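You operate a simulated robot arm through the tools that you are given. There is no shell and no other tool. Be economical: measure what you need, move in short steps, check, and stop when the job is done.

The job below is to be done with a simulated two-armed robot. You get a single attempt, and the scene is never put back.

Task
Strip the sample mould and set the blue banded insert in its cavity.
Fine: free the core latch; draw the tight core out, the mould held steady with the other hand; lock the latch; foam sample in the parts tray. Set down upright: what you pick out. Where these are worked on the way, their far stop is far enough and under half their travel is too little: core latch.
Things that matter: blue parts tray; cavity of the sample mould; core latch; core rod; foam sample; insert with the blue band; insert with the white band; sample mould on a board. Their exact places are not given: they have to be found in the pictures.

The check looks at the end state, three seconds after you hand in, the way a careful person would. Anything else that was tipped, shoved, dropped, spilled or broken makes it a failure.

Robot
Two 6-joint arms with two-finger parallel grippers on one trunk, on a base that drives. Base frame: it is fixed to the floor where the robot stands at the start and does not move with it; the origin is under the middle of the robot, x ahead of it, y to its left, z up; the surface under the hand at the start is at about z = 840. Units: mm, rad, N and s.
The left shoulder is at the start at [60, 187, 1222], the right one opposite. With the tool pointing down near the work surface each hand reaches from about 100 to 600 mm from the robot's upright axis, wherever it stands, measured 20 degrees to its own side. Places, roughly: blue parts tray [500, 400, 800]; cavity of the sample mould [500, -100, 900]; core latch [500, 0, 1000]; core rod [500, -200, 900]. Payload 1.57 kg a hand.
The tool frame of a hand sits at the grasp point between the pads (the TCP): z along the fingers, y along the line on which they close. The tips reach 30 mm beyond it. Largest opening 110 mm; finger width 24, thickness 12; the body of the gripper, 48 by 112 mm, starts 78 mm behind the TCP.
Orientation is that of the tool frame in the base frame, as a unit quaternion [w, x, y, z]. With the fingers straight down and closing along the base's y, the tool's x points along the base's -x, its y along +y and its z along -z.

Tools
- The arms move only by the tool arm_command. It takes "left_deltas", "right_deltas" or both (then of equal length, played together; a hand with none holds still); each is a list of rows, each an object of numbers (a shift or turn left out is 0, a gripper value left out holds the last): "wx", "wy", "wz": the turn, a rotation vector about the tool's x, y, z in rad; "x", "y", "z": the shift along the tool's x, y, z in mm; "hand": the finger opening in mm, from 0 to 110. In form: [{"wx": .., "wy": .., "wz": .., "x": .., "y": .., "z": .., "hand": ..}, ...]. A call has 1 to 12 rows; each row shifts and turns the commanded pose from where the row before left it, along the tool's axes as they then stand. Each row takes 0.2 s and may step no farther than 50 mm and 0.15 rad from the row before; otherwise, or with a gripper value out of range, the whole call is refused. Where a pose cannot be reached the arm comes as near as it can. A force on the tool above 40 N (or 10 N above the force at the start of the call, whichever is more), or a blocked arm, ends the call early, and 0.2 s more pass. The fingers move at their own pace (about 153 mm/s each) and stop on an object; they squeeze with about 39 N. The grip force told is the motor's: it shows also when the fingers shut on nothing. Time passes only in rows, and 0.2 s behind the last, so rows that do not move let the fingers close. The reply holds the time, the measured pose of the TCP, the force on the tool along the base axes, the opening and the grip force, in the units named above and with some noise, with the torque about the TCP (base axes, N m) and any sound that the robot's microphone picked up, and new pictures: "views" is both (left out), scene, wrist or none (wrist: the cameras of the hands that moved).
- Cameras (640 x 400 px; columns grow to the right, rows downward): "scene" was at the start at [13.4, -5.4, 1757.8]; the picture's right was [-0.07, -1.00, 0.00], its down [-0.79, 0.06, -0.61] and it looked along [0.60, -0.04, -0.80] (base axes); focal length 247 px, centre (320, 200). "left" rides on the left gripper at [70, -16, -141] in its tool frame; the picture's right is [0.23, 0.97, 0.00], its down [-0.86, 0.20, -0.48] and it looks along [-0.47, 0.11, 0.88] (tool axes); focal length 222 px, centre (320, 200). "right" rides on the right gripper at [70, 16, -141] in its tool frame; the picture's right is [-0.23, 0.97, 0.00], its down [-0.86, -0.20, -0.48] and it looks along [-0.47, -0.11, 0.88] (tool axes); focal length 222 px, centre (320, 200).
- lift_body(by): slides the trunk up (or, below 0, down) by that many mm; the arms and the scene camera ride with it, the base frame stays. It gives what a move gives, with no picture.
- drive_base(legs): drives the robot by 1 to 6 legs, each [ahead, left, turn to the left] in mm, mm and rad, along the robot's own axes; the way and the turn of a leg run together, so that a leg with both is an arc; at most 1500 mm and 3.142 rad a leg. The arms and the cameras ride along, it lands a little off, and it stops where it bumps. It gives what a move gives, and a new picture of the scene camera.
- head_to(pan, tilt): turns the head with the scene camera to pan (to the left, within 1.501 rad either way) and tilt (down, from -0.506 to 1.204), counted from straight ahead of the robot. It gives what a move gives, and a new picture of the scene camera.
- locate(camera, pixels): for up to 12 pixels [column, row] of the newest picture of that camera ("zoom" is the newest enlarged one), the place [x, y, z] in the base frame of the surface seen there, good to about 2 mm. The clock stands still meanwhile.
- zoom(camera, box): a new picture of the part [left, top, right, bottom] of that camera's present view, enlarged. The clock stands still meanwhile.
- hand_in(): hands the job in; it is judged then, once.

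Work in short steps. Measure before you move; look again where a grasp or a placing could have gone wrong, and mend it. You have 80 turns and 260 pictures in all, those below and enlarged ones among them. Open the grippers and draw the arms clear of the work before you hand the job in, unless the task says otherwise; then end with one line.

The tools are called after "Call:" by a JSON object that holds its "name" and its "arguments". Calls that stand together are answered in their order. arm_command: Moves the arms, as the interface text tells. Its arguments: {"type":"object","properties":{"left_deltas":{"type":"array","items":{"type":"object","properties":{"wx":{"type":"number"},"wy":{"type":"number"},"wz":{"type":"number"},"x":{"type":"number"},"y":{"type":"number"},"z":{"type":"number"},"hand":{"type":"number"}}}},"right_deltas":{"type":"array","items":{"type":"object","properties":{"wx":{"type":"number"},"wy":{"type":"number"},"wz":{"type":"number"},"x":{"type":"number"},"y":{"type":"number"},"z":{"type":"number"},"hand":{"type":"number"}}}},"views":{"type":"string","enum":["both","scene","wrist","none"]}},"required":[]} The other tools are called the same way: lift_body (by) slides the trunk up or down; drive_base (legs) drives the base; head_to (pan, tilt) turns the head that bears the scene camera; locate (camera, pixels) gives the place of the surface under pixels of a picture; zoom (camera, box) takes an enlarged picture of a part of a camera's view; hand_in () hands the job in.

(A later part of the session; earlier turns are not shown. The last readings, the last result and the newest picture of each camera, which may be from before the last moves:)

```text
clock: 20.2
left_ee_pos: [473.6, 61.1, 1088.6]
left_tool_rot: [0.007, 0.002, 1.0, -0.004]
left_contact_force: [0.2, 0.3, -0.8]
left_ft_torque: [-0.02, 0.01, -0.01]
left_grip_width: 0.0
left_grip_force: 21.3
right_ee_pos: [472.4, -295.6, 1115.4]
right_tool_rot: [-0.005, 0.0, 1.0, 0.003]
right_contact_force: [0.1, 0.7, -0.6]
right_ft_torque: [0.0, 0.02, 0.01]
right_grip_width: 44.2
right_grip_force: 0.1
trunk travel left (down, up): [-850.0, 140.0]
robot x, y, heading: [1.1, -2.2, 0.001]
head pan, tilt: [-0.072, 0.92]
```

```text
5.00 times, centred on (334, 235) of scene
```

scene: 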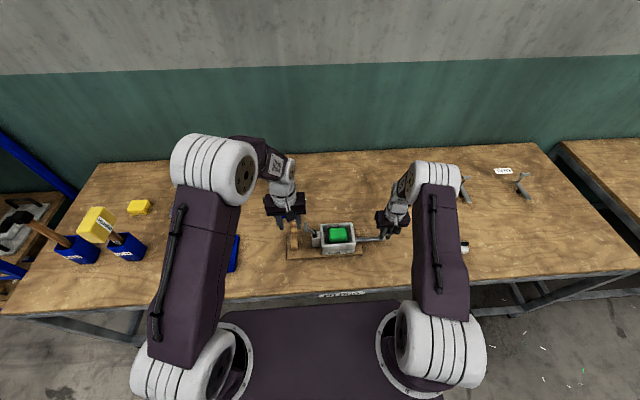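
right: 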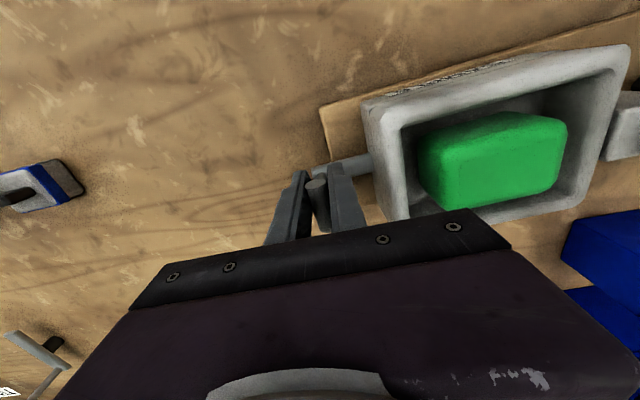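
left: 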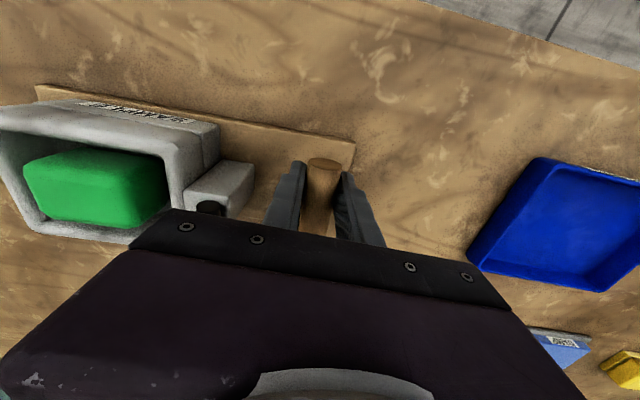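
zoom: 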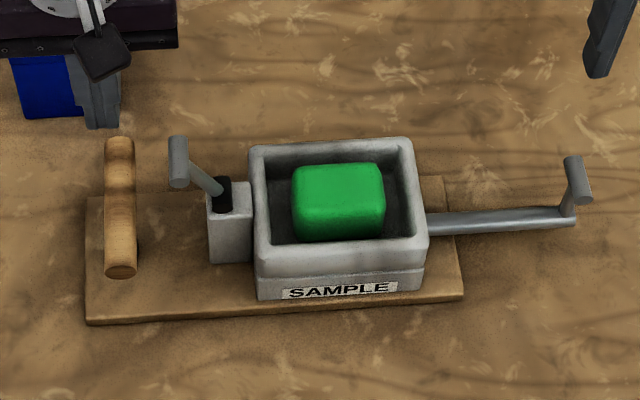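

The core stands drawn out. I measure the lever, rod, sample and mould once more, for the lock push and the sample grasp.

Call:
{"name": "locate", "arguments": {"camera": "zoom", "pixels": [[178, 170], [176, 145], [297, 200], [378, 200], [340, 170], [340, 200], [340, 225], [340, 152], [410, 200], [262, 200], [340, 250], [320, 290]]}}

Call:
{"name": "arm_command", "arguments": {"left_deltas": [{"z": 30}, {"z": 30}, {"z": 26}, {"y": -6}, {"y": -7}, {"y": -7}, {"y": -7}, {"y": -7}], "views": "none"}}

Call:
{"name": "zoom", "arguments": {"camera": "scene", "box": [270, 195, 398, 275]}}

```text
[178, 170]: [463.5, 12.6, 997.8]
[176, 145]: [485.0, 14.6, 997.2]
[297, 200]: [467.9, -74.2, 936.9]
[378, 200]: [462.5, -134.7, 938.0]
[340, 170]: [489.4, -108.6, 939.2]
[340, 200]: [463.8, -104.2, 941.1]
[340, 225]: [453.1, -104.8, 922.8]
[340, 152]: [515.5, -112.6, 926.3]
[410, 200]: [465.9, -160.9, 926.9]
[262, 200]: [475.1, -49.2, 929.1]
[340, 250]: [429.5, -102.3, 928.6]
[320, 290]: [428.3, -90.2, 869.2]
```

```text
clock: 22.0
left_ee_pos: [474.3, 27.5, 1001.3]
left_tool_rot: [0.008, 0.001, 1.0, -0.003]
left_contact_force: [0.1, 2.1, 3.4]
left_ft_torque: [0.02, -0.02, -0.01]
left_grip_width: 0.0
left_grip_force: 21.8
right_ee_pos: [472.5, -294.4, 1116.8]
right_tool_rot: [-0.005, 0.0, 1.0, 0.003]
right_contact_force: [0.6, -0.9, -0.4]
right_ft_torque: [0.0, 0.0, 0.01]
right_grip_width: 43.9
right_grip_force: 0.0
trunk travel left (down, up): [-850.0, 140.0]
robot x, y, heading: [2.4, -0.8, 0.0]
head pan, tilt: [-0.072, 0.92]
```

```text
5.00 times, centred on (334, 235) of scene
```

zoom: 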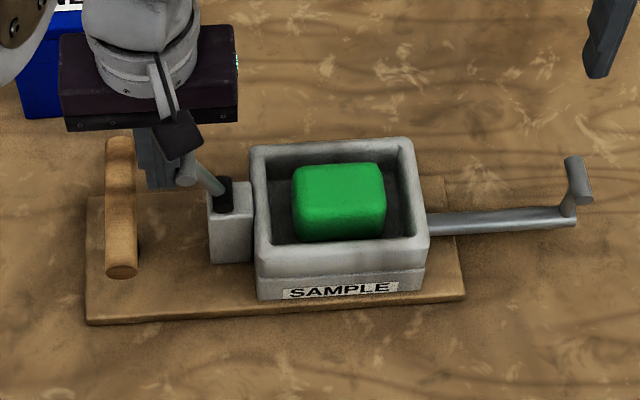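

Contact is made (3 N) on the lever's left. I push on in -y, with the last part in small steps.

Call:
{"name": "arm_command", "arguments": {"left_deltas": [{"y": -7}, {"y": -7}, {"y": -7}, {"y": -7}, {"y": -7}, {"y": -7}, {"y": -5}, {"y": -4}], "views": "none"}}

Call:
{"name": "zoom", "arguments": {"camera": "scene", "box": [270, 195, 398, 275]}}

```text
clock: 23.8
left_ee_pos: [475.0, -24.1, 1002.3]
left_tool_rot: [0.007, 0.001, 1.0, -0.005]
left_contact_force: [0.2, 6.8, 5.4]
left_ft_torque: [0.16, -0.03, 0.04]
left_grip_width: 0.0
left_grip_force: 21.0
right_ee_pos: [471.5, -293.4, 1115.4]
right_tool_rot: [-0.005, 0.001, 1.0, 0.003]
right_contact_force: [0.0, 0.9, 0.8]
right_ft_torque: [0.0, 0.0, 0.03]
right_grip_width: 44.2
right_grip_force: 0.0
trunk travel left (down, up): [-850.0, 140.0]
robot x, y, heading: [2.8, -0.3, 0.004]
head pan, tilt: [-0.072, 0.92]
```

```text
5.00 times, centred on (334, 235) of scene
```

zoom: 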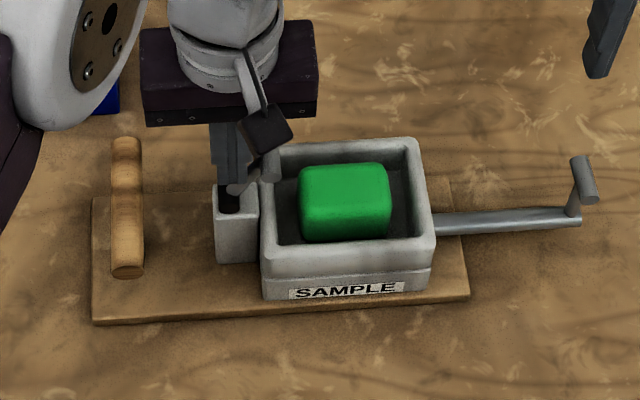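

Force is at 7 N in y, near the stop. I measure the crossbar and withdraw the hand upward to check.

Call:
{"name": "arm_command", "arguments": {"left_deltas": [{"y": -2}, {"y": 6}, {"y": 8}, {"z": -40}, {"z": -45}, {"z": -10, "y": 30}], "views": "none"}}

Call:
{"name": "zoom", "arguments": {"camera": "scene", "box": [270, 195, 398, 275]}}

Call:
{"name": "locate", "arguments": {"camera": "zoom", "pixels": [[268, 170], [265, 150], [232, 195], [410, 200], [262, 220], [300, 200], [383, 200]]}}

```text
clock: 25.2
left_ee_pos: [473.6, 19.7, 1098.1]
left_tool_rot: [0.006, 0.001, 1.0, -0.004]
left_contact_force: [0.7, 0.4, -0.3]
left_ft_torque: [-0.02, -0.01, 0.04]
left_grip_width: 0.0
left_grip_force: 21.5
right_ee_pos: [473.6, -293.2, 1115.0]
right_tool_rot: [-0.006, 0.001, 1.0, 0.003]
right_contact_force: [0.0, 0.4, -0.1]
right_ft_torque: [-0.01, 0.01, 0.0]
right_grip_width: 44.3
right_grip_force: 0.0
trunk travel left (down, up): [-850.0, 140.0]
robot x, y, heading: [0.8, -0.6, -0.002]
head pan, tilt: [-0.072, 0.92]
```

```text
5.00 times, centred on (334, 235) of scene
```

zoom: 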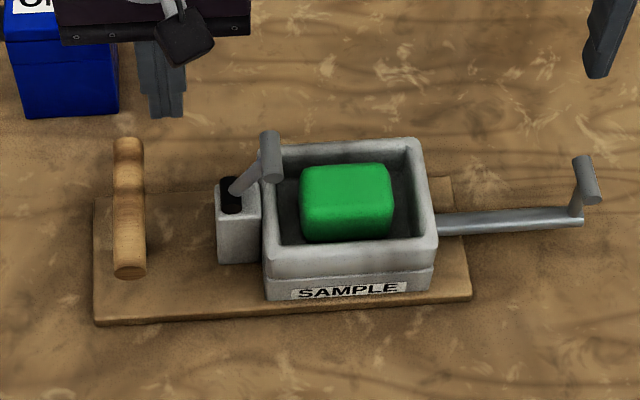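

```text
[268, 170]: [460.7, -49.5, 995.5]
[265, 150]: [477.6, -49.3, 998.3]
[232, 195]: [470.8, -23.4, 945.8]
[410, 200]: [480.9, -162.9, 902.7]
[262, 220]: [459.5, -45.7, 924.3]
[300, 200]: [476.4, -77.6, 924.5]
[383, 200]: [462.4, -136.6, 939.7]
```

The latch is locked again (crossbar at y≈-49, pivot y≈-18, mirrored back to its start lean). Now I bring the left hand above the mould to measure sample and cavity from above.

Call:
{"name": "arm_command", "arguments": {"left_deltas": [{"z": -30, "y": -25, "hand": 72}, {"y": -35, "x": -10}, {"y": -45, "x": 5}, {"y": -20, "x": 2}], "views": "wrist"}}

Call:
{"name": "zoom", "arguments": {"camera": "left", "box": [200, 70, 440, 220]}}

Call:
{"name": "zoom", "arguments": {"camera": "right", "box": [360, 20, 640, 195]}}

```text
clock: 26.2
left_ee_pos: [476.6, -108.3, 1128.3]
left_tool_rot: [0.007, 0.003, 1.0, -0.004]
left_contact_force: [-0.2, -0.2, -0.2]
left_ft_torque: [0.01, 0.01, 0.04]
left_grip_width: 72.1
left_grip_force: 0.0
right_ee_pos: [471.7, -295.7, 1115.7]
right_tool_rot: [-0.005, 0.0, 1.0, 0.005]
right_contact_force: [0.4, -0.1, -0.9]
right_ft_torque: [0.01, -0.02, -0.02]
right_grip_width: 44.0
right_grip_force: 0.1
trunk travel left (down, up): [-850.0, 140.0]
robot x, y, heading: [0.2, 2.7, 0.002]
head pan, tilt: [-0.072, 0.92]
```

left: 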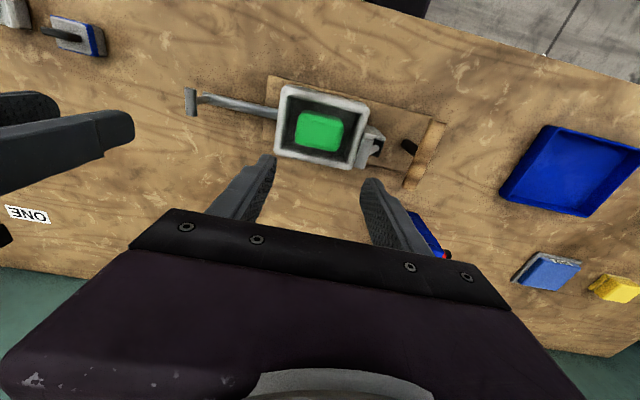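

```text
2.67 times, centred on (320, 145) of left
```

zoom: 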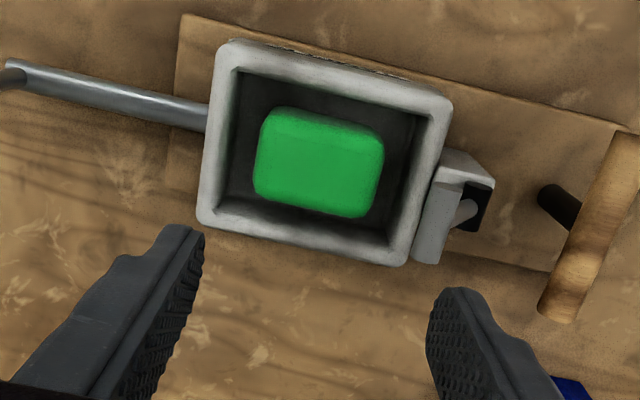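

```text
2.29 times, centred on (500, 108) of right
```

zoom: 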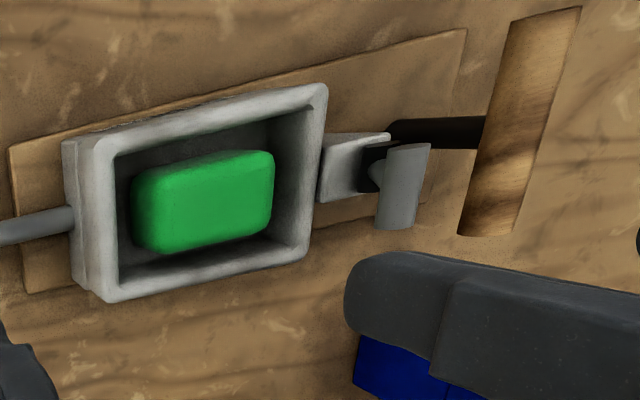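

I measure the sample edges and cavity rim in the left camera's picture.

Call:
{"name": "locate", "arguments": {"camera": "left", "pixels": [[299, 130], [340, 136], [320, 117], [320, 147], [282, 122], [360, 140], [286, 137], [293, 123], [350, 132], [329, 98], [317, 158], [320, 130]]}}

Call:
{"name": "zoom", "arguments": {"camera": "left", "box": [270, 85, 380, 165]}}

```text
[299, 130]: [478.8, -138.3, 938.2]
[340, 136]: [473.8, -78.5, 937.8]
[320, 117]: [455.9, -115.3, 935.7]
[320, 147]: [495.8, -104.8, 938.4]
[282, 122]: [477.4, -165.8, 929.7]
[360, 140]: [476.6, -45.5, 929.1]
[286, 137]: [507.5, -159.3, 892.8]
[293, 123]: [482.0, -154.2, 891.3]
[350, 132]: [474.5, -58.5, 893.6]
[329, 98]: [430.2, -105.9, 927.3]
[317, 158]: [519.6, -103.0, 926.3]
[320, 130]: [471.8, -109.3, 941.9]
```

```text
5.00 times, centred on (325, 125) of left
```

zoom: 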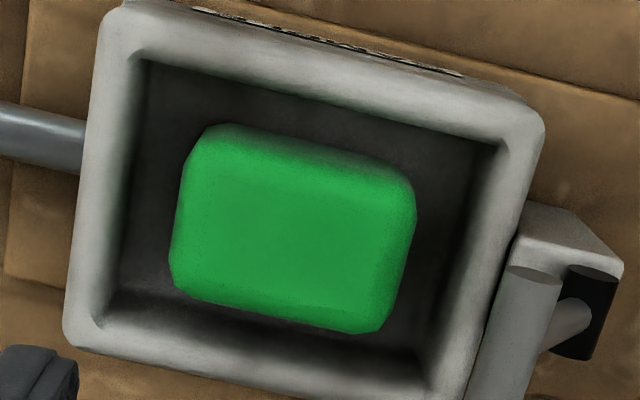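

Sample: x 453–499, y -140…-76, top 940; cavity gaps of about 17 mm each side along y, floor at about 891. I lower straight down with 69 mm opening, between lever and sample, first to z≈1000.

Call:
{"name": "arm_command", "arguments": {"left_deltas": [{"z": 40, "hand": 69}, {"z": 40}, {"z": 40}, {"z": 18}], "views": "wrist"}}

Call:
{"name": "zoom", "arguments": {"camera": "scene", "box": [290, 205, 386, 265]}}

Call:
{"name": "zoom", "arguments": {"camera": "left", "box": [200, 90, 440, 240]}}

```text
clock: 27.2
left_ee_pos: [478.3, -108.7, 990.3]
left_tool_rot: [0.007, 0.001, 1.0, -0.004]
left_contact_force: [1.0, -0.5, 0.6]
left_ft_torque: [-0.02, -0.01, -0.04]
left_grip_width: 68.5
left_grip_force: 0.1
right_ee_pos: [472.0, -295.7, 1114.6]
right_tool_rot: [-0.005, 0.001, 1.0, 0.005]
right_contact_force: [-0.3, 0.3, -0.3]
right_ft_torque: [-0.02, 0.01, -0.01]
right_grip_width: 43.7
right_grip_force: 0.0
trunk travel left (down, up): [-850.0, 140.0]
robot x, y, heading: [-0.9, 2.1, 0.002]
head pan, tilt: [-0.072, 0.92]
```

left: 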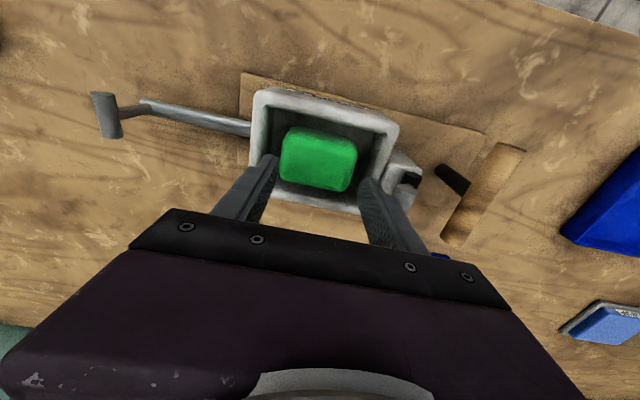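

```text
6.67 times, centred on (338, 235) of scene
```

zoom: 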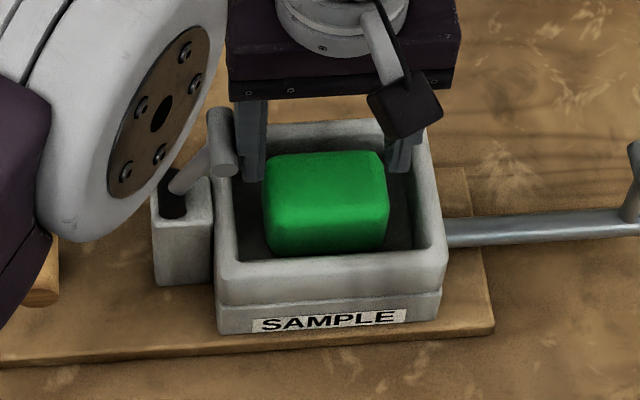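

```text
2.67 times, centred on (320, 165) of left
```

zoom: 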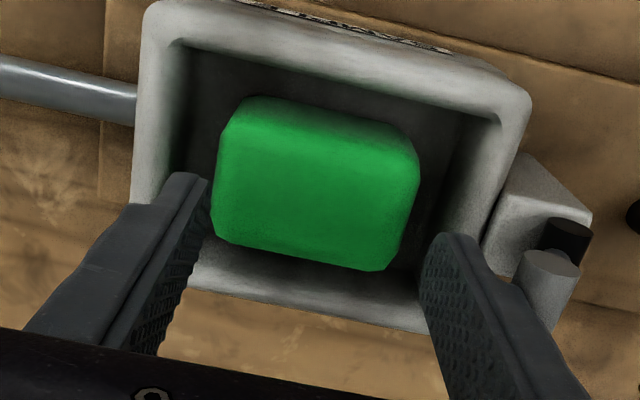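

The fingers straddle the sample evenly and clear the lever. I lower 50 mm in small steps.

Call:
{"name": "arm_command", "arguments": {"left_deltas": [{"z": 15}, {"z": 15}, {"z": 12}, {"z": 8}], "views": "wrist"}}

Call:
{"name": "zoom", "arguments": {"camera": "scene", "box": [290, 205, 386, 265]}}

```text
clock: 27.8
left_ee_pos: [478.9, -111.4, 971.2]
left_tool_rot: [0.011, 0.002, 1.0, -0.009]
left_contact_force: [-3.8, 0.4, 14.2]
left_ft_torque: [-0.49, 0.23, -0.15]
left_grip_width: 69.0
left_grip_force: 0.0
right_ee_pos: [470.5, -295.7, 1116.8]
right_tool_rot: [-0.004, 0.0, 1.0, 0.004]
right_contact_force: [-0.3, -0.1, -0.2]
right_ft_torque: [-0.02, 0.04, -0.03]
right_grip_width: 44.1
right_grip_force: 0.1
trunk travel left (down, up): [-850.0, 140.0]
robot x, y, heading: [0.4, 3.4, -0.002]
head pan, tilt: [-0.072, 0.92]
stopped in row 2 (left hand): the force on the tool passed its limit at 51 N (the readings are from after the stop); the commanded pose is now the measured one
```

left: 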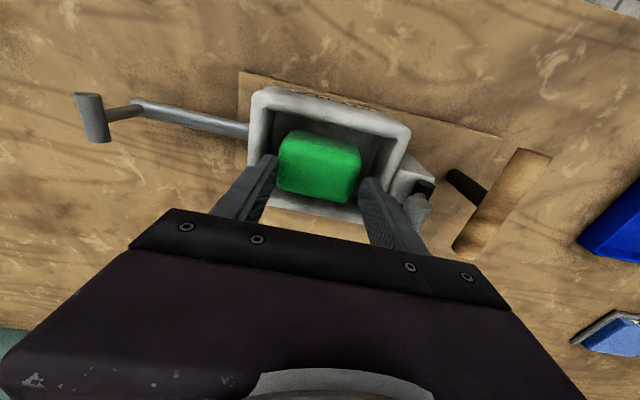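

```text
6.67 times, centred on (338, 235) of scene
```

zoom: 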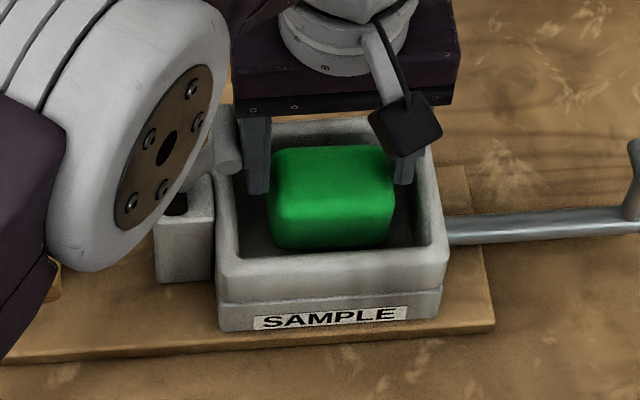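

The -y finger touched the sample's top edge (torque points to y≈-146). I rise and re-measure before retrying with a wider opening.

Call:
{"name": "arm_command", "arguments": {"left_deltas": [{"z": -30}, {"z": -45}, {"z": -45}, {"hand": 73}], "views": "wrist"}}

Call:
{"name": "zoom", "arguments": {"camera": "left", "box": [240, 80, 400, 180]}}

Call:
{"name": "zoom", "arguments": {"camera": "scene", "box": [290, 205, 386, 265]}}

```text
clock: 28.8
left_ee_pos: [477.8, -109.8, 1089.0]
left_tool_rot: [0.01, 0.002, 1.0, -0.006]
left_contact_force: [-0.5, -0.6, -0.7]
left_ft_torque: [0.04, 0.01, 0.01]
left_grip_width: 73.1
left_grip_force: 0.0
right_ee_pos: [473.6, -295.5, 1113.6]
right_tool_rot: [-0.006, 0.001, 1.0, 0.004]
right_contact_force: [0.3, 1.0, -0.4]
right_ft_torque: [0.0, 0.02, -0.04]
right_grip_width: 44.0
right_grip_force: 0.0
trunk travel left (down, up): [-850.0, 140.0]
robot x, y, heading: [2.3, 0.7, 0.002]
head pan, tilt: [-0.072, 0.92]
```

left: 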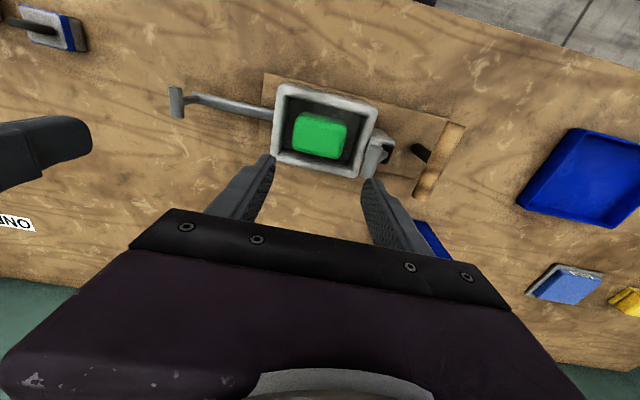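

```text
4.00 times, centred on (320, 130) of left
```

zoom: 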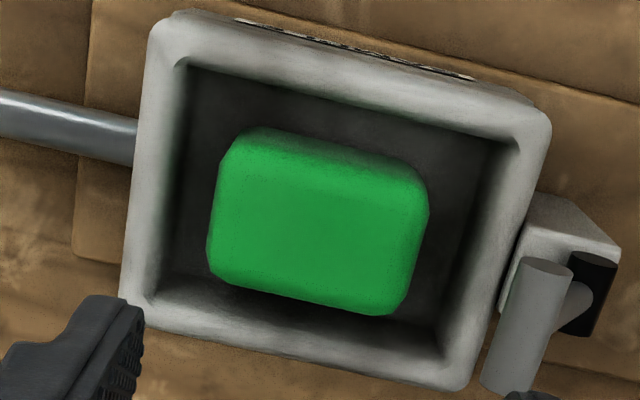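

```text
6.67 times, centred on (338, 235) of scene
```

zoom: 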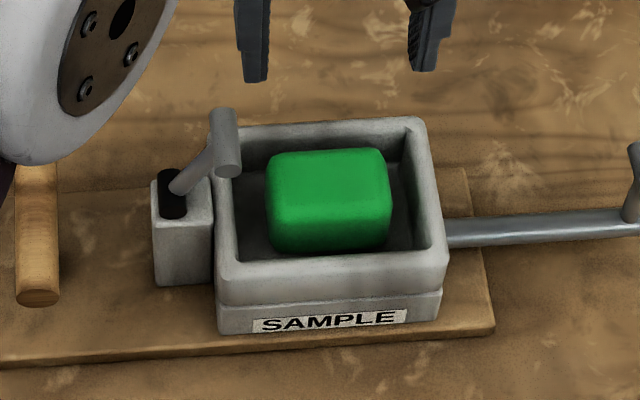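

I measure again the sample sides and cavity walls in the left camera picture.

Call:
{"name": "locate", "arguments": {"camera": "left", "pixels": [[293, 134], [294, 134], [295, 134], [345, 137], [346, 137], [344, 137], [289, 110], [285, 130], [358, 130], [354, 145], [363, 125], [277, 125]]}}

Call:
{"name": "locate", "arguments": {"camera": "zoom", "pixels": [[268, 190], [272, 190], [388, 190], [384, 190], [418, 190], [405, 190], [238, 200], [228, 200], [255, 240], [400, 235], [238, 150], [222, 160]]}}

```text
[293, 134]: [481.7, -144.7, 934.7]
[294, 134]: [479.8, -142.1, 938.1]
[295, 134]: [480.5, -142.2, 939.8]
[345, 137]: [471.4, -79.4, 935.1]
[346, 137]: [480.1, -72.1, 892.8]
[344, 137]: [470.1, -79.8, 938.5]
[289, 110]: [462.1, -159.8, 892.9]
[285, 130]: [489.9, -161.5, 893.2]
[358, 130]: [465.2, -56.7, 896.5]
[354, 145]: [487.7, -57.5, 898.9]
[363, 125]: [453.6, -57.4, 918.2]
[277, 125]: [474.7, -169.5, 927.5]
```

```text
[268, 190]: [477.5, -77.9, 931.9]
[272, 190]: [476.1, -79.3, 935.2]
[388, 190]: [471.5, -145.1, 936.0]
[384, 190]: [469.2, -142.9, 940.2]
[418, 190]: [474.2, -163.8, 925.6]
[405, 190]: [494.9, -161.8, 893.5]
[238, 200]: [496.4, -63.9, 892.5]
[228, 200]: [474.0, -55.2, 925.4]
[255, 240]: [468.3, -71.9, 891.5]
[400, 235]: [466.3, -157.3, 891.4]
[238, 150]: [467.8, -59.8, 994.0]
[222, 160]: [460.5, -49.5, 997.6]
```

Sample now y -145…-78; lever bar reaches y≈-59; cavity walls -58/-162. I centre at y=-111.5 with 73 mm opening, straighten the tool and descend to just above.

Call:
{"name": "arm_command", "arguments": {"left_deltas": [{"wx": -0.012, "wy": 0.02, "y": -1.7}, {"z": 40}, {"z": 40}, {"z": 20}], "views": "wrist"}}

Call:
{"name": "zoom", "arguments": {"camera": "left", "box": [200, 90, 440, 240]}}

Call:
{"name": "zoom", "arguments": {"camera": "scene", "box": [290, 205, 386, 265]}}

Call:
{"name": "locate", "arguments": {"camera": "zoom", "pixels": [[250, 175], [262, 175], [400, 165], [410, 165], [240, 165], [272, 190], [384, 190]]}}

```text
clock: 29.8
left_ee_pos: [478.9, -111.6, 989.1]
left_tool_rot: [0.001, 0.002, 1.0, -0.002]
left_contact_force: [0.2, -0.6, 1.5]
left_ft_torque: [0.05, 0.01, 0.01]
left_grip_width: 72.3
left_grip_force: 0.1
right_ee_pos: [472.8, -294.9, 1115.2]
right_tool_rot: [-0.005, 0.0, 1.0, 0.003]
right_contact_force: [-0.5, -0.1, -0.6]
right_ft_torque: [0.01, 0.02, 0.0]
right_grip_width: 43.9
right_grip_force: 0.0
trunk travel left (down, up): [-850.0, 140.0]
robot x, y, heading: [-2.8, 1.7, -0.003]
head pan, tilt: [-0.072, 0.92]
```

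left: 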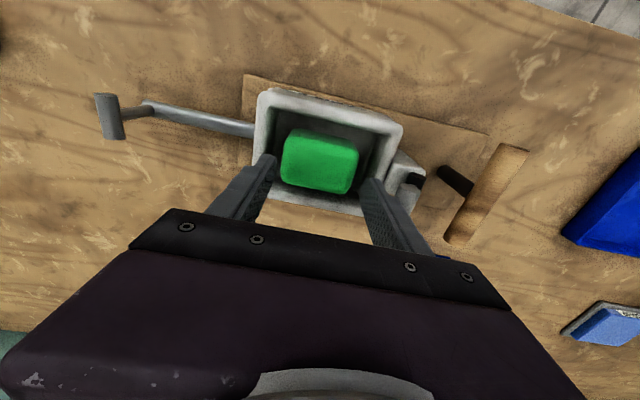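

```text
2.67 times, centred on (320, 165) of left
```

zoom: 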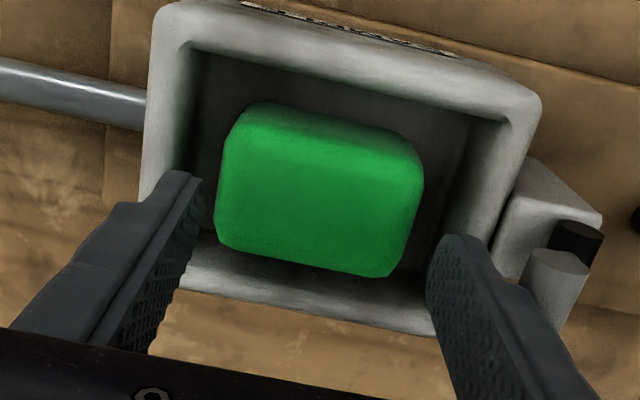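

```text
6.67 times, centred on (338, 235) of scene
```

zoom: 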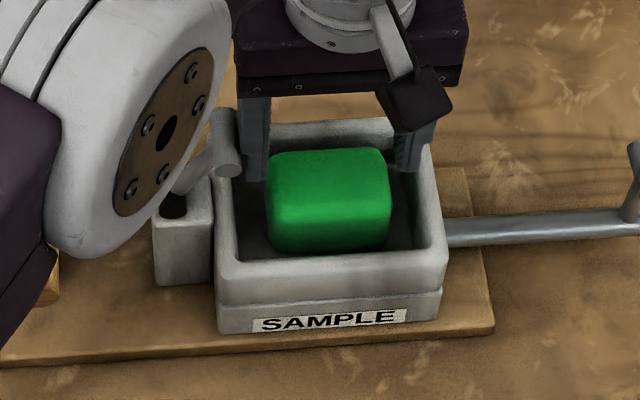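

```text
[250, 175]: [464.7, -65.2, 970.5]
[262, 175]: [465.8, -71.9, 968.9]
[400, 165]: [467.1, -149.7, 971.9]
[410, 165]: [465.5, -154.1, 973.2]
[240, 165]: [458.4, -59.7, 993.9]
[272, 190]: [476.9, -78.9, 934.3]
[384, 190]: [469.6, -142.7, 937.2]
```

The fingers clear the sample on both sides (-74 and -148 versus -78 and -145). I lower 40 mm gently.

Call:
{"name": "arm_command", "arguments": {"left_deltas": [{"z": 10}, {"z": 10}, {"z": 10}, {"z": 10}], "views": "none"}}

Call:
{"name": "zoom", "arguments": {"camera": "scene", "box": [290, 205, 386, 265]}}

```text
clock: 30.8
left_ee_pos: [479.3, -111.6, 946.2]
left_tool_rot: [-0.001, 0.002, 1.0, -0.001]
left_contact_force: [-0.2, -0.7, 0.7]
left_ft_torque: [0.02, 0.02, -0.01]
left_grip_width: 72.2
left_grip_force: 0.0
right_ee_pos: [473.4, -295.9, 1113.3]
right_tool_rot: [-0.006, 0.0, 1.0, 0.005]
right_contact_force: [0.2, 0.0, -0.4]
right_ft_torque: [-0.02, 0.01, 0.0]
right_grip_width: 44.3
right_grip_force: 0.0
trunk travel left (down, up): [-850.0, 140.0]
robot x, y, heading: [0.9, 2.4, 0.003]
head pan, tilt: [-0.072, 0.92]
```

```text
6.67 times, centred on (338, 235) of scene
```

zoom: 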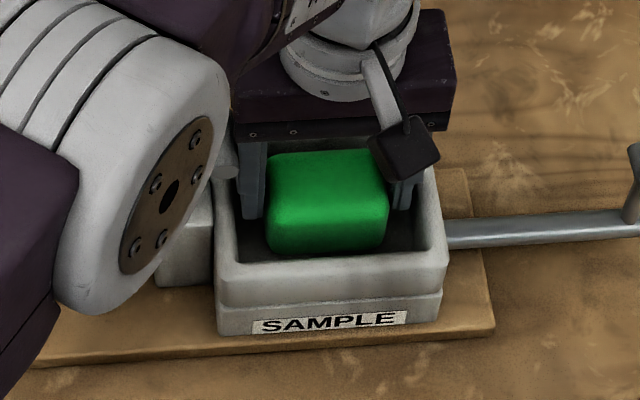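

No contact, tips beside the sample. I go 6 mm lower and close.

Call:
{"name": "arm_command", "arguments": {"left_deltas": [{"z": 6}, {"hand": 20}, {"hand": 20}, {"hand": 20}, {"hand": 20}], "views": "none"}}

Call:
{"name": "zoom", "arguments": {"camera": "scene", "box": [290, 205, 386, 265]}}

```text
clock: 32.0
left_ee_pos: [477.8, -111.3, 943.0]
left_tool_rot: [0.001, 0.003, 1.0, -0.002]
left_contact_force: [1.0, 0.1, 12.0]
left_ft_torque: [0.15, -0.01, 0.01]
left_grip_width: 68.6
left_grip_force: 39.2
right_ee_pos: [471.4, -296.3, 1116.4]
right_tool_rot: [-0.005, 0.0, 1.0, 0.004]
right_contact_force: [1.0, 0.4, 0.7]
right_ft_torque: [0.01, 0.0, -0.01]
right_grip_width: 44.0
right_grip_force: 0.1
trunk travel left (down, up): [-850.0, 140.0]
robot x, y, heading: [-2.8, 0.2, 0.002]
head pan, tilt: [-0.072, 0.92]
```

```text
6.67 times, centred on (338, 235) of scene
```

zoom: 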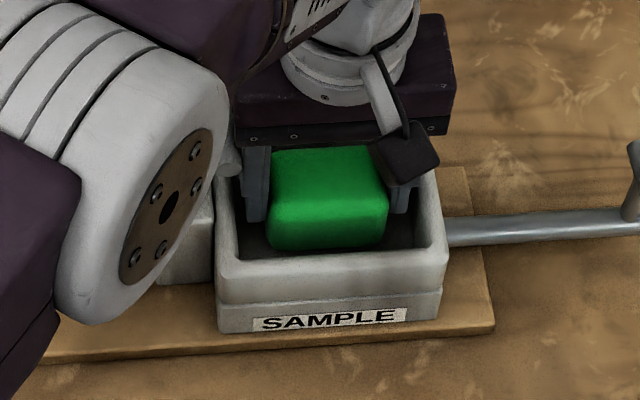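

Gripped: 68.6 mm at 39 N. I lift slowly.

Call:
{"name": "arm_command", "arguments": {"left_deltas": [{"z": -10}, {"z": -15}, {"z": -20}, {"z": -25}, {"z": -30}], "views": "none"}}

Call:
{"name": "zoom", "arguments": {"camera": "scene", "box": [280, 185, 408, 265]}}

```text
clock: 33.2
left_ee_pos: [476.2, -111.9, 1043.0]
left_tool_rot: [-0.001, 0.002, 1.0, -0.001]
left_contact_force: [-0.7, -0.1, -0.6]
left_ft_torque: [0.02, 0.02, -0.04]
left_grip_width: 68.7
left_grip_force: 39.4
right_ee_pos: [471.9, -296.3, 1116.1]
right_tool_rot: [-0.005, 0.0, 1.0, 0.003]
right_contact_force: [0.0, 0.1, -0.5]
right_ft_torque: [-0.01, 0.0, 0.0]
right_grip_width: 44.1
right_grip_force: 0.1
trunk travel left (down, up): [-850.0, 140.0]
robot x, y, heading: [3.3, -2.1, -0.001]
head pan, tilt: [-0.072, 0.92]
```

```text
5.00 times, centred on (344, 225) of scene
```

zoom: 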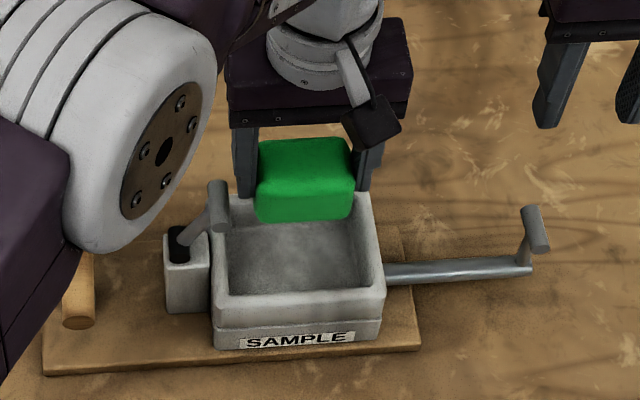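

The sample is out and hangs straight. I lift higher and carry it left toward the tray at about (455,395).

Call:
{"name": "arm_command", "arguments": {"left_deltas": [{"z": -40}, {"z": -40}, {"y": 40, "x": 4}, {"y": 40, "x": 4}, {"y": 40, "x": 4}, {"y": 40, "x": 4}, {"y": 40, "x": 4}, {"y": 40, "x": 4}, {"y": 40, "x": 4}, {"y": 40}, {"y": 40}, {"y": 40}], "views": "both"}}

```text
clock: 35.8
left_ee_pos: [453.2, 291.9, 1118.5]
left_tool_rot: [0.0, 0.002, 1.0, -0.002]
left_contact_force: [-0.9, 0.1, -1.4]
left_ft_torque: [-0.03, 0.0, 0.0]
left_grip_width: 68.8
left_grip_force: 39.0
right_ee_pos: [473.5, -295.1, 1114.9]
right_tool_rot: [-0.005, 0.0, 1.0, 0.003]
right_contact_force: [0.4, 0.0, 0.2]
right_ft_torque: [0.0, 0.02, -0.02]
right_grip_width: 44.0
right_grip_force: 0.0
trunk travel left (down, up): [-850.0, 140.0]
robot x, y, heading: [-0.1, -2.2, -0.003]
head pan, tilt: [-0.072, 0.92]
```

scene: 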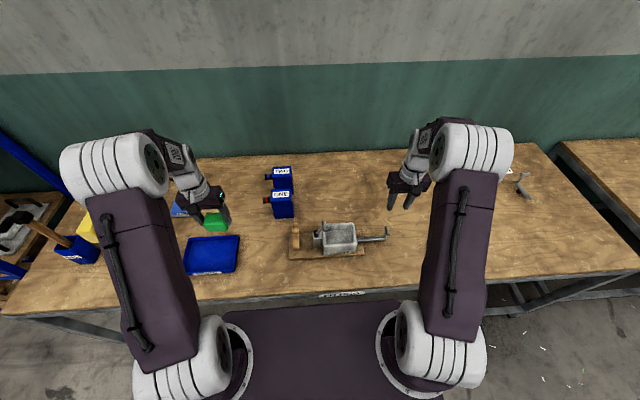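
left: 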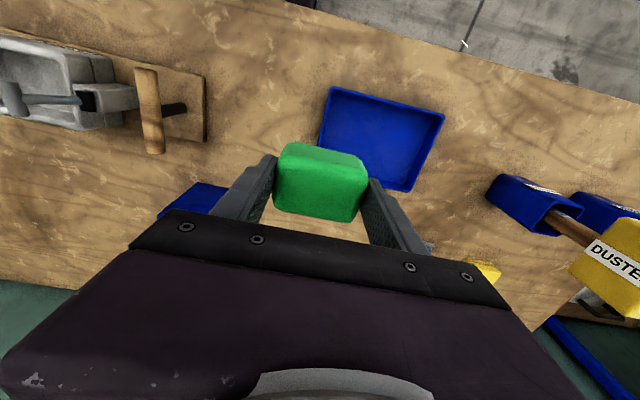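

The tray is at (212,253) in the scene. I measure its rim and floor.

Call:
{"name": "locate", "arguments": {"camera": "scene", "pixels": [[212, 253], [190, 240], [239, 238], [183, 272], [236, 268], [215, 262], [210, 243], [225, 255], [196, 255]]}}

Call:
{"name": "locate", "arguments": {"camera": "left", "pixels": [[332, 90], [443, 117], [410, 187], [380, 125], [400, 150], [345, 110], [285, 160], [362, 175], [320, 200], [320, 155]]}}

```text
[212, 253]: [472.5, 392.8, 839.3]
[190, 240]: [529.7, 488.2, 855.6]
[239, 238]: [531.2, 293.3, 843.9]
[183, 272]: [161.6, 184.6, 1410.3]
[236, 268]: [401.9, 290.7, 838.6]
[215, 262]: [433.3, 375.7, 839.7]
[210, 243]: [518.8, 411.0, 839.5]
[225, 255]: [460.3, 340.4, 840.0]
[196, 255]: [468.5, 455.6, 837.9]
```

```text
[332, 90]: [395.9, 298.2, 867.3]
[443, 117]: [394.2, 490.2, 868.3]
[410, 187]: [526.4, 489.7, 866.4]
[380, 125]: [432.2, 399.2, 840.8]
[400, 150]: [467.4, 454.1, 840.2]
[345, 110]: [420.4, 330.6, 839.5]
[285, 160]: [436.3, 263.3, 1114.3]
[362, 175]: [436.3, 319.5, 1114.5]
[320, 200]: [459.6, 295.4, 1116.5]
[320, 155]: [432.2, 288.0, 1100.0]
```

Tray spans x 395–530, y 297–490, floor z 840. I move to (455,370) and lower to about z 902.

Call:
{"name": "arm_command", "arguments": {"left_deltas": [{"y": 40}, {"y": 40}, {"z": 45}, {"z": 45}, {"z": 45}, {"z": 45}, {"z": 33}], "views": "both"}}

Call:
{"name": "zoom", "arguments": {"camera": "scene", "box": [170, 215, 266, 275]}}

```text
clock: 37.4
left_ee_pos: [451.4, 367.9, 905.6]
left_tool_rot: [0.0, 0.001, 1.0, -0.003]
left_contact_force: [-0.5, -0.2, -1.2]
left_ft_torque: [0.01, 0.02, 0.01]
left_grip_width: 68.6
left_grip_force: 39.0
right_ee_pos: [473.9, -296.8, 1114.8]
right_tool_rot: [-0.006, 0.0, 1.0, 0.004]
right_contact_force: [-0.5, -0.3, 0.0]
right_ft_torque: [0.01, -0.01, 0.02]
right_grip_width: 44.2
right_grip_force: 0.0
trunk travel left (down, up): [-850.0, 140.0]
robot x, y, heading: [2.8, 0.3, 0.004]
head pan, tilt: [-0.072, 0.92]
```

scene: 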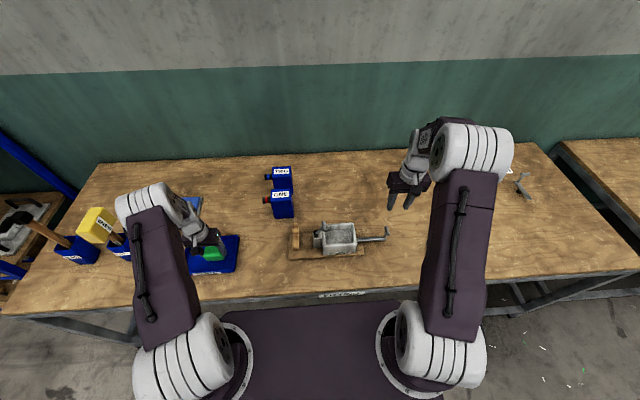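
left: 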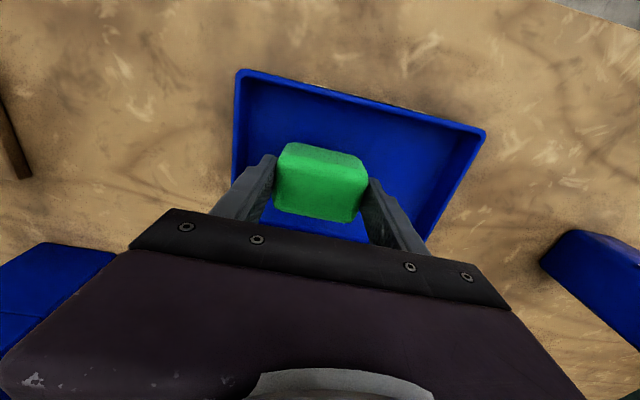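

```text
6.67 times, centred on (218, 245) of scene
```

zoom: 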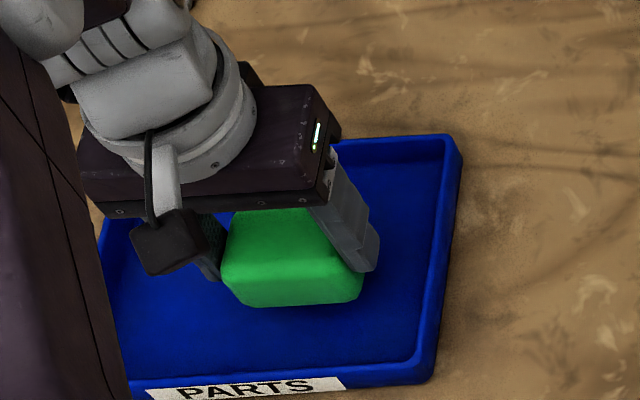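

The sample hangs over the tray floor. I lower in 3–4 mm steps until contact.

Call:
{"name": "arm_command", "arguments": {"left_deltas": [{"z": 4}, {"z": 3}, {"z": 3}, {"z": 3}], "views": "none"}}

Call:
{"name": "zoom", "arguments": {"camera": "scene", "box": [170, 215, 266, 275]}}

```text
clock: 38.4
left_ee_pos: [451.9, 368.4, 894.8]
left_tool_rot: [-0.001, 0.001, 1.0, -0.001]
left_contact_force: [0.4, 0.0, 0.2]
left_ft_torque: [-0.02, 0.0, -0.02]
left_grip_width: 68.6
left_grip_force: 38.5
right_ee_pos: [473.6, -295.0, 1113.7]
right_tool_rot: [-0.006, 0.0, 1.0, 0.003]
right_contact_force: [0.3, -0.8, 0.1]
right_ft_torque: [-0.06, -0.01, 0.03]
right_grip_width: 43.9
right_grip_force: 0.1
trunk travel left (down, up): [-850.0, 140.0]
robot x, y, heading: [5.6, 0.1, 0.005]
head pan, tilt: [-0.072, 0.92]
```

```text
6.67 times, centred on (218, 245) of scene
```

zoom: 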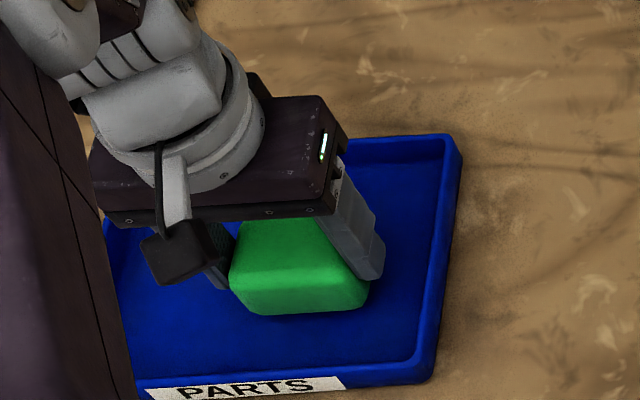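

Call:
{"name": "arm_command", "arguments": {"left_deltas": [{"z": 2}, {"z": 2}, {"z": 2}, {"z": 2}], "views": "none"}}

```text
clock: 39.4
left_ee_pos: [452.0, 367.9, 891.6]
left_tool_rot: [0.005, 0.002, 1.0, 0.001]
left_contact_force: [-0.2, 3.6, 32.7]
left_ft_torque: [-0.07, 0.33, 0.03]
left_grip_width: 68.7
left_grip_force: 38.7
right_ee_pos: [469.2, -295.6, 1116.2]
right_tool_rot: [-0.004, -0.001, 1.0, 0.005]
right_contact_force: [0.5, 0.5, 0.4]
right_ft_torque: [-0.03, 0.01, 0.05]
right_grip_width: 43.8
right_grip_force: 0.1
trunk travel left (down, up): [-850.0, 140.0]
robot x, y, heading: [1.6, -1.5, 0.003]
head pan, tilt: [-0.072, 0.92]
```

Firm contact (33 N): the sample is on the tray floor. I ease 3 mm up, open and retreat straight up.

Call:
{"name": "arm_command", "arguments": {"left_deltas": [{"z": -3}, {"hand": 84}, {"hand": 84}, {"z": -30}, {"z": -45}, {"z": -45}, {"z": -45}, {"z": -45, "x": 20}, {"z": -30, "x": 30}], "views": "scene"}}

Call:
{"name": "zoom", "arguments": {"camera": "scene", "box": [170, 215, 266, 275]}}

Call:
{"name": "zoom", "arguments": {"camera": "scene", "box": [280, 205, 408, 285]}}

```text
clock: 41.4
left_ee_pos: [401.2, 369.6, 1131.9]
left_tool_rot: [0.0, 0.002, 1.0, 0.0]
left_contact_force: [-0.7, -0.5, 0.0]
left_ft_torque: [0.02, -0.02, 0.0]
left_grip_width: 84.2
left_grip_force: 0.0
right_ee_pos: [470.7, -296.2, 1116.4]
right_tool_rot: [-0.004, 0.0, 1.0, 0.004]
right_contact_force: [0.0, -0.9, -0.4]
right_ft_torque: [0.0, -0.04, -0.01]
right_grip_width: 43.8
right_grip_force: 0.1
trunk travel left (down, up): [-850.0, 140.0]
robot x, y, heading: [1.7, -2.0, -0.001]
head pan, tilt: [-0.072, 0.92]
```

scene: 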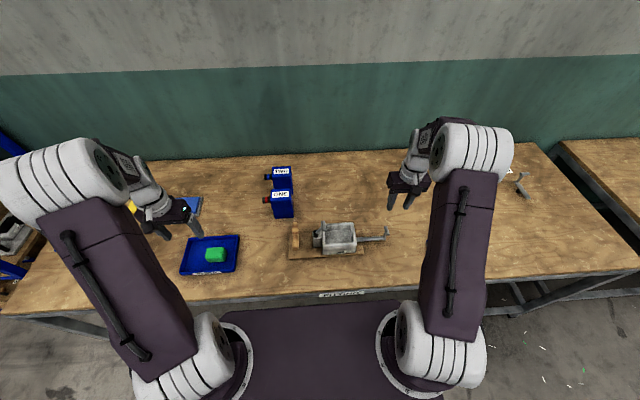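

```text
6.67 times, centred on (218, 245) of scene
```

zoom: 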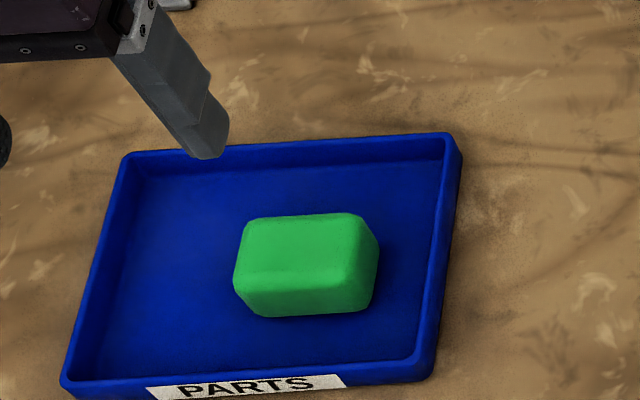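

```text
5.00 times, centred on (344, 245) of scene
```

zoom: 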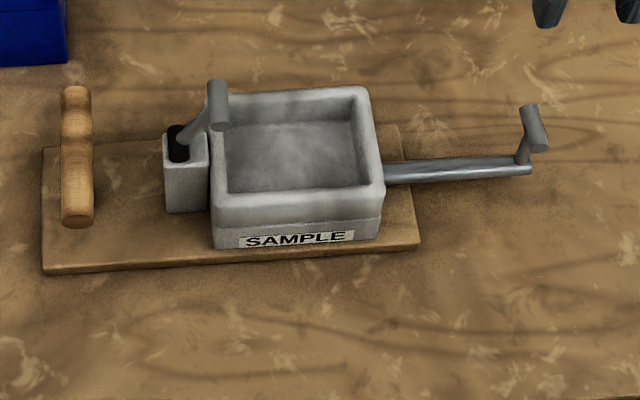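

The sample sits upright in the tray, and the cavity is empty. Now I move the right hand toward the inserts at about (435,-475) to inspect them.

Call:
{"name": "arm_command", "arguments": {"right_deltas": [{"y": -40, "x": 10, "hand": 60}, {"y": -40, "x": 10}, {"y": -40, "x": 10}], "views": "both"}}

Call:
{"name": "zoom", "arguments": {"camera": "right", "box": [160, 60, 400, 210]}}

```text
clock: 42.2
left_ee_pos: [403.7, 369.2, 1130.9]
left_tool_rot: [0.0, 0.002, 1.0, -0.001]
left_contact_force: [-0.9, 0.3, 0.0]
left_ft_torque: [0.02, -0.01, 0.04]
left_grip_width: 84.2
left_grip_force: 0.0
right_ee_pos: [443.2, -415.4, 1114.3]
right_tool_rot: [-0.005, 0.0, 1.0, 0.004]
right_contact_force: [-0.2, -0.6, -0.2]
right_ft_torque: [0.01, -0.01, -0.01]
right_grip_width: 60.1
right_grip_force: 0.0
trunk travel left (down, up): [-850.0, 140.0]
robot x, y, heading: [-0.2, 0.4, -0.001]
head pan, tilt: [-0.072, 0.92]
```

scene: 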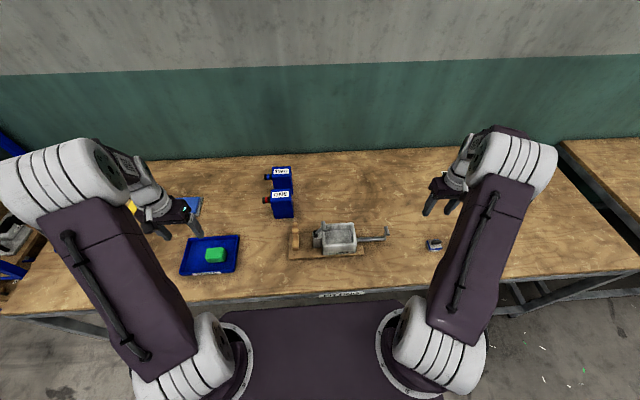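
right: 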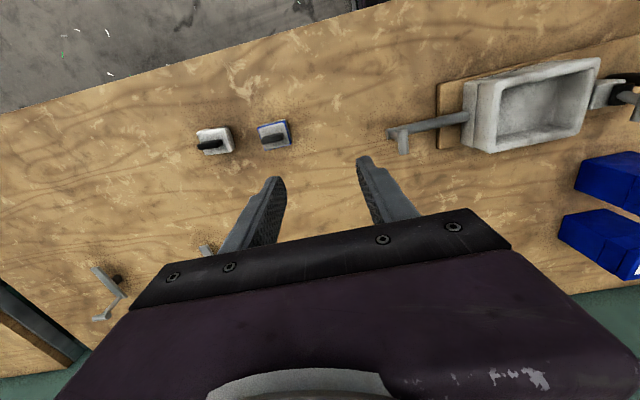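

```text
2.67 times, centred on (280, 135) of right
```

zoom: 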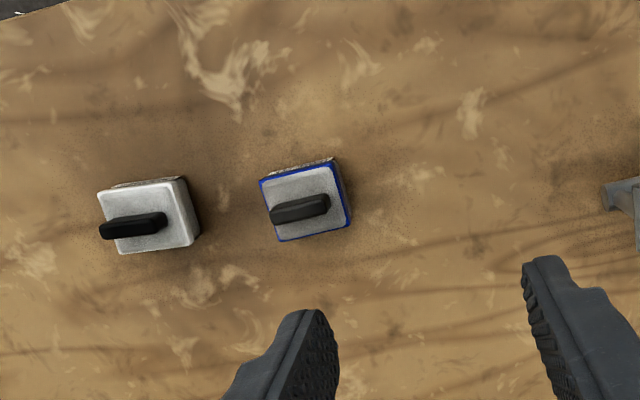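

Both inserts are in view; the blue-banded one is at (275,135). I zoom in on it and measure.

Call:
{"name": "zoom", "arguments": {"camera": "right", "box": [235, 105, 315, 155]}}

Call:
{"name": "locate", "arguments": {"camera": "zoom", "pixels": [[300, 240], [180, 160], [430, 130], [460, 285], [240, 345], [220, 260], [380, 215], [300, 160], [350, 320], [300, 100]]}}

Call:
{"name": "zoom", "arguments": {"camera": "scene", "box": [410, 225, 474, 265]}}

Call:
{"name": "locate", "arguments": {"camera": "right", "pixels": [[500, 105], [580, 85], [570, 130], [515, 140], [540, 110], [480, 120], [590, 100]]}}

```text
8.00 times, centred on (275, 130) of right
```

zoom: 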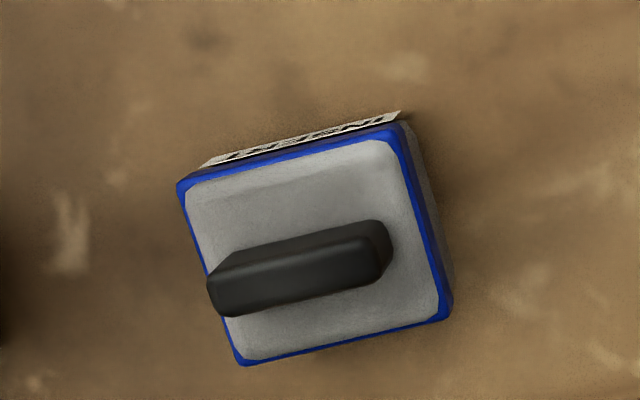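

```text
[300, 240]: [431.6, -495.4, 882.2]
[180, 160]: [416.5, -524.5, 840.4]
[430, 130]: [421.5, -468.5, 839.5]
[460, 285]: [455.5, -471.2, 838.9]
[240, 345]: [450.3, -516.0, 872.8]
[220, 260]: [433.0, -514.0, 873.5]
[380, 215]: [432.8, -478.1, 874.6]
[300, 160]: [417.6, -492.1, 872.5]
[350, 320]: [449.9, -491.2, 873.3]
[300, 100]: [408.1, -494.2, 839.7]
```

```text
10.00 times, centred on (442, 245) of scene
```

zoom: 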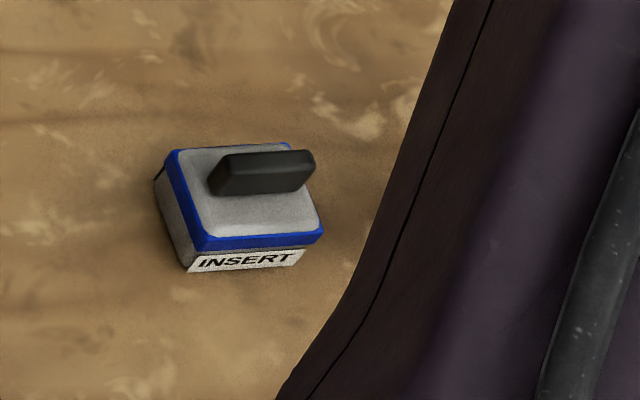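

```text
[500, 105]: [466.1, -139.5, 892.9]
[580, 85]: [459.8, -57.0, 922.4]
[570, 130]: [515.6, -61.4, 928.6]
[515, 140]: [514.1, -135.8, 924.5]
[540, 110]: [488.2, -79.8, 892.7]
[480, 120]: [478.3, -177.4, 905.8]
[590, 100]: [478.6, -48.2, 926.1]
```

The insert's top is at z≈873, about 48 (y) by 38 (x) mm, centre ≈(432,-495), just out of comfortable reach. I drive the base 130 mm to the right with both hands high.

Call:
{"name": "locate", "arguments": {"camera": "zoom", "pixels": [[180, 155], [284, 148], [317, 232], [209, 243], [215, 190], [310, 170], [260, 158], [190, 265], [300, 260], [165, 190]]}}

Call:
{"name": "drive_base", "arguments": {"legs": [[0, -130, 0]]}}

```text
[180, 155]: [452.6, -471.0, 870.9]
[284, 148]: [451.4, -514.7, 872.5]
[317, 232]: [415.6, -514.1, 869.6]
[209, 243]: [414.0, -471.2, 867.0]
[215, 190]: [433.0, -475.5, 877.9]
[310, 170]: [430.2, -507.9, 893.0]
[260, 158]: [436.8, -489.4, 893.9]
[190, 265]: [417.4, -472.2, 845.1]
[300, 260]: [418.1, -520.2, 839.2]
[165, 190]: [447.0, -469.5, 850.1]
```

```text
clock: 43.5
left_ee_pos: [402.1, 240.1, 1129.8]
left_tool_rot: [-0.001, 0.002, 1.0, -0.003]
left_contact_force: [0.4, 0.2, 0.2]
left_ft_torque: [0.0, 0.0, -0.02]
left_grip_width: 84.1
left_grip_force: 0.0
right_ee_pos: [443.2, -543.6, 1115.3]
right_tool_rot: [-0.005, 0.0, 1.0, 0.002]
right_contact_force: [-0.3, 0.0, -0.2]
right_ft_torque: [0.0, 0.0, -0.03]
right_grip_width: 60.3
right_grip_force: 0.1
trunk travel left (down, up): [-850.0, 140.0]
robot x, y, heading: [-0.3, -130.4, -0.003]
head pan, tilt: [-0.072, 0.92]
```

scene: 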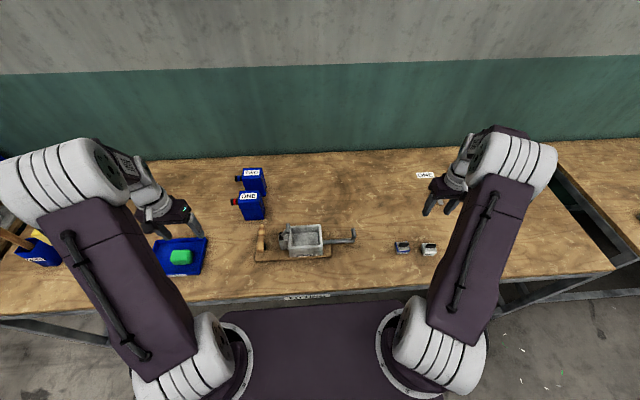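

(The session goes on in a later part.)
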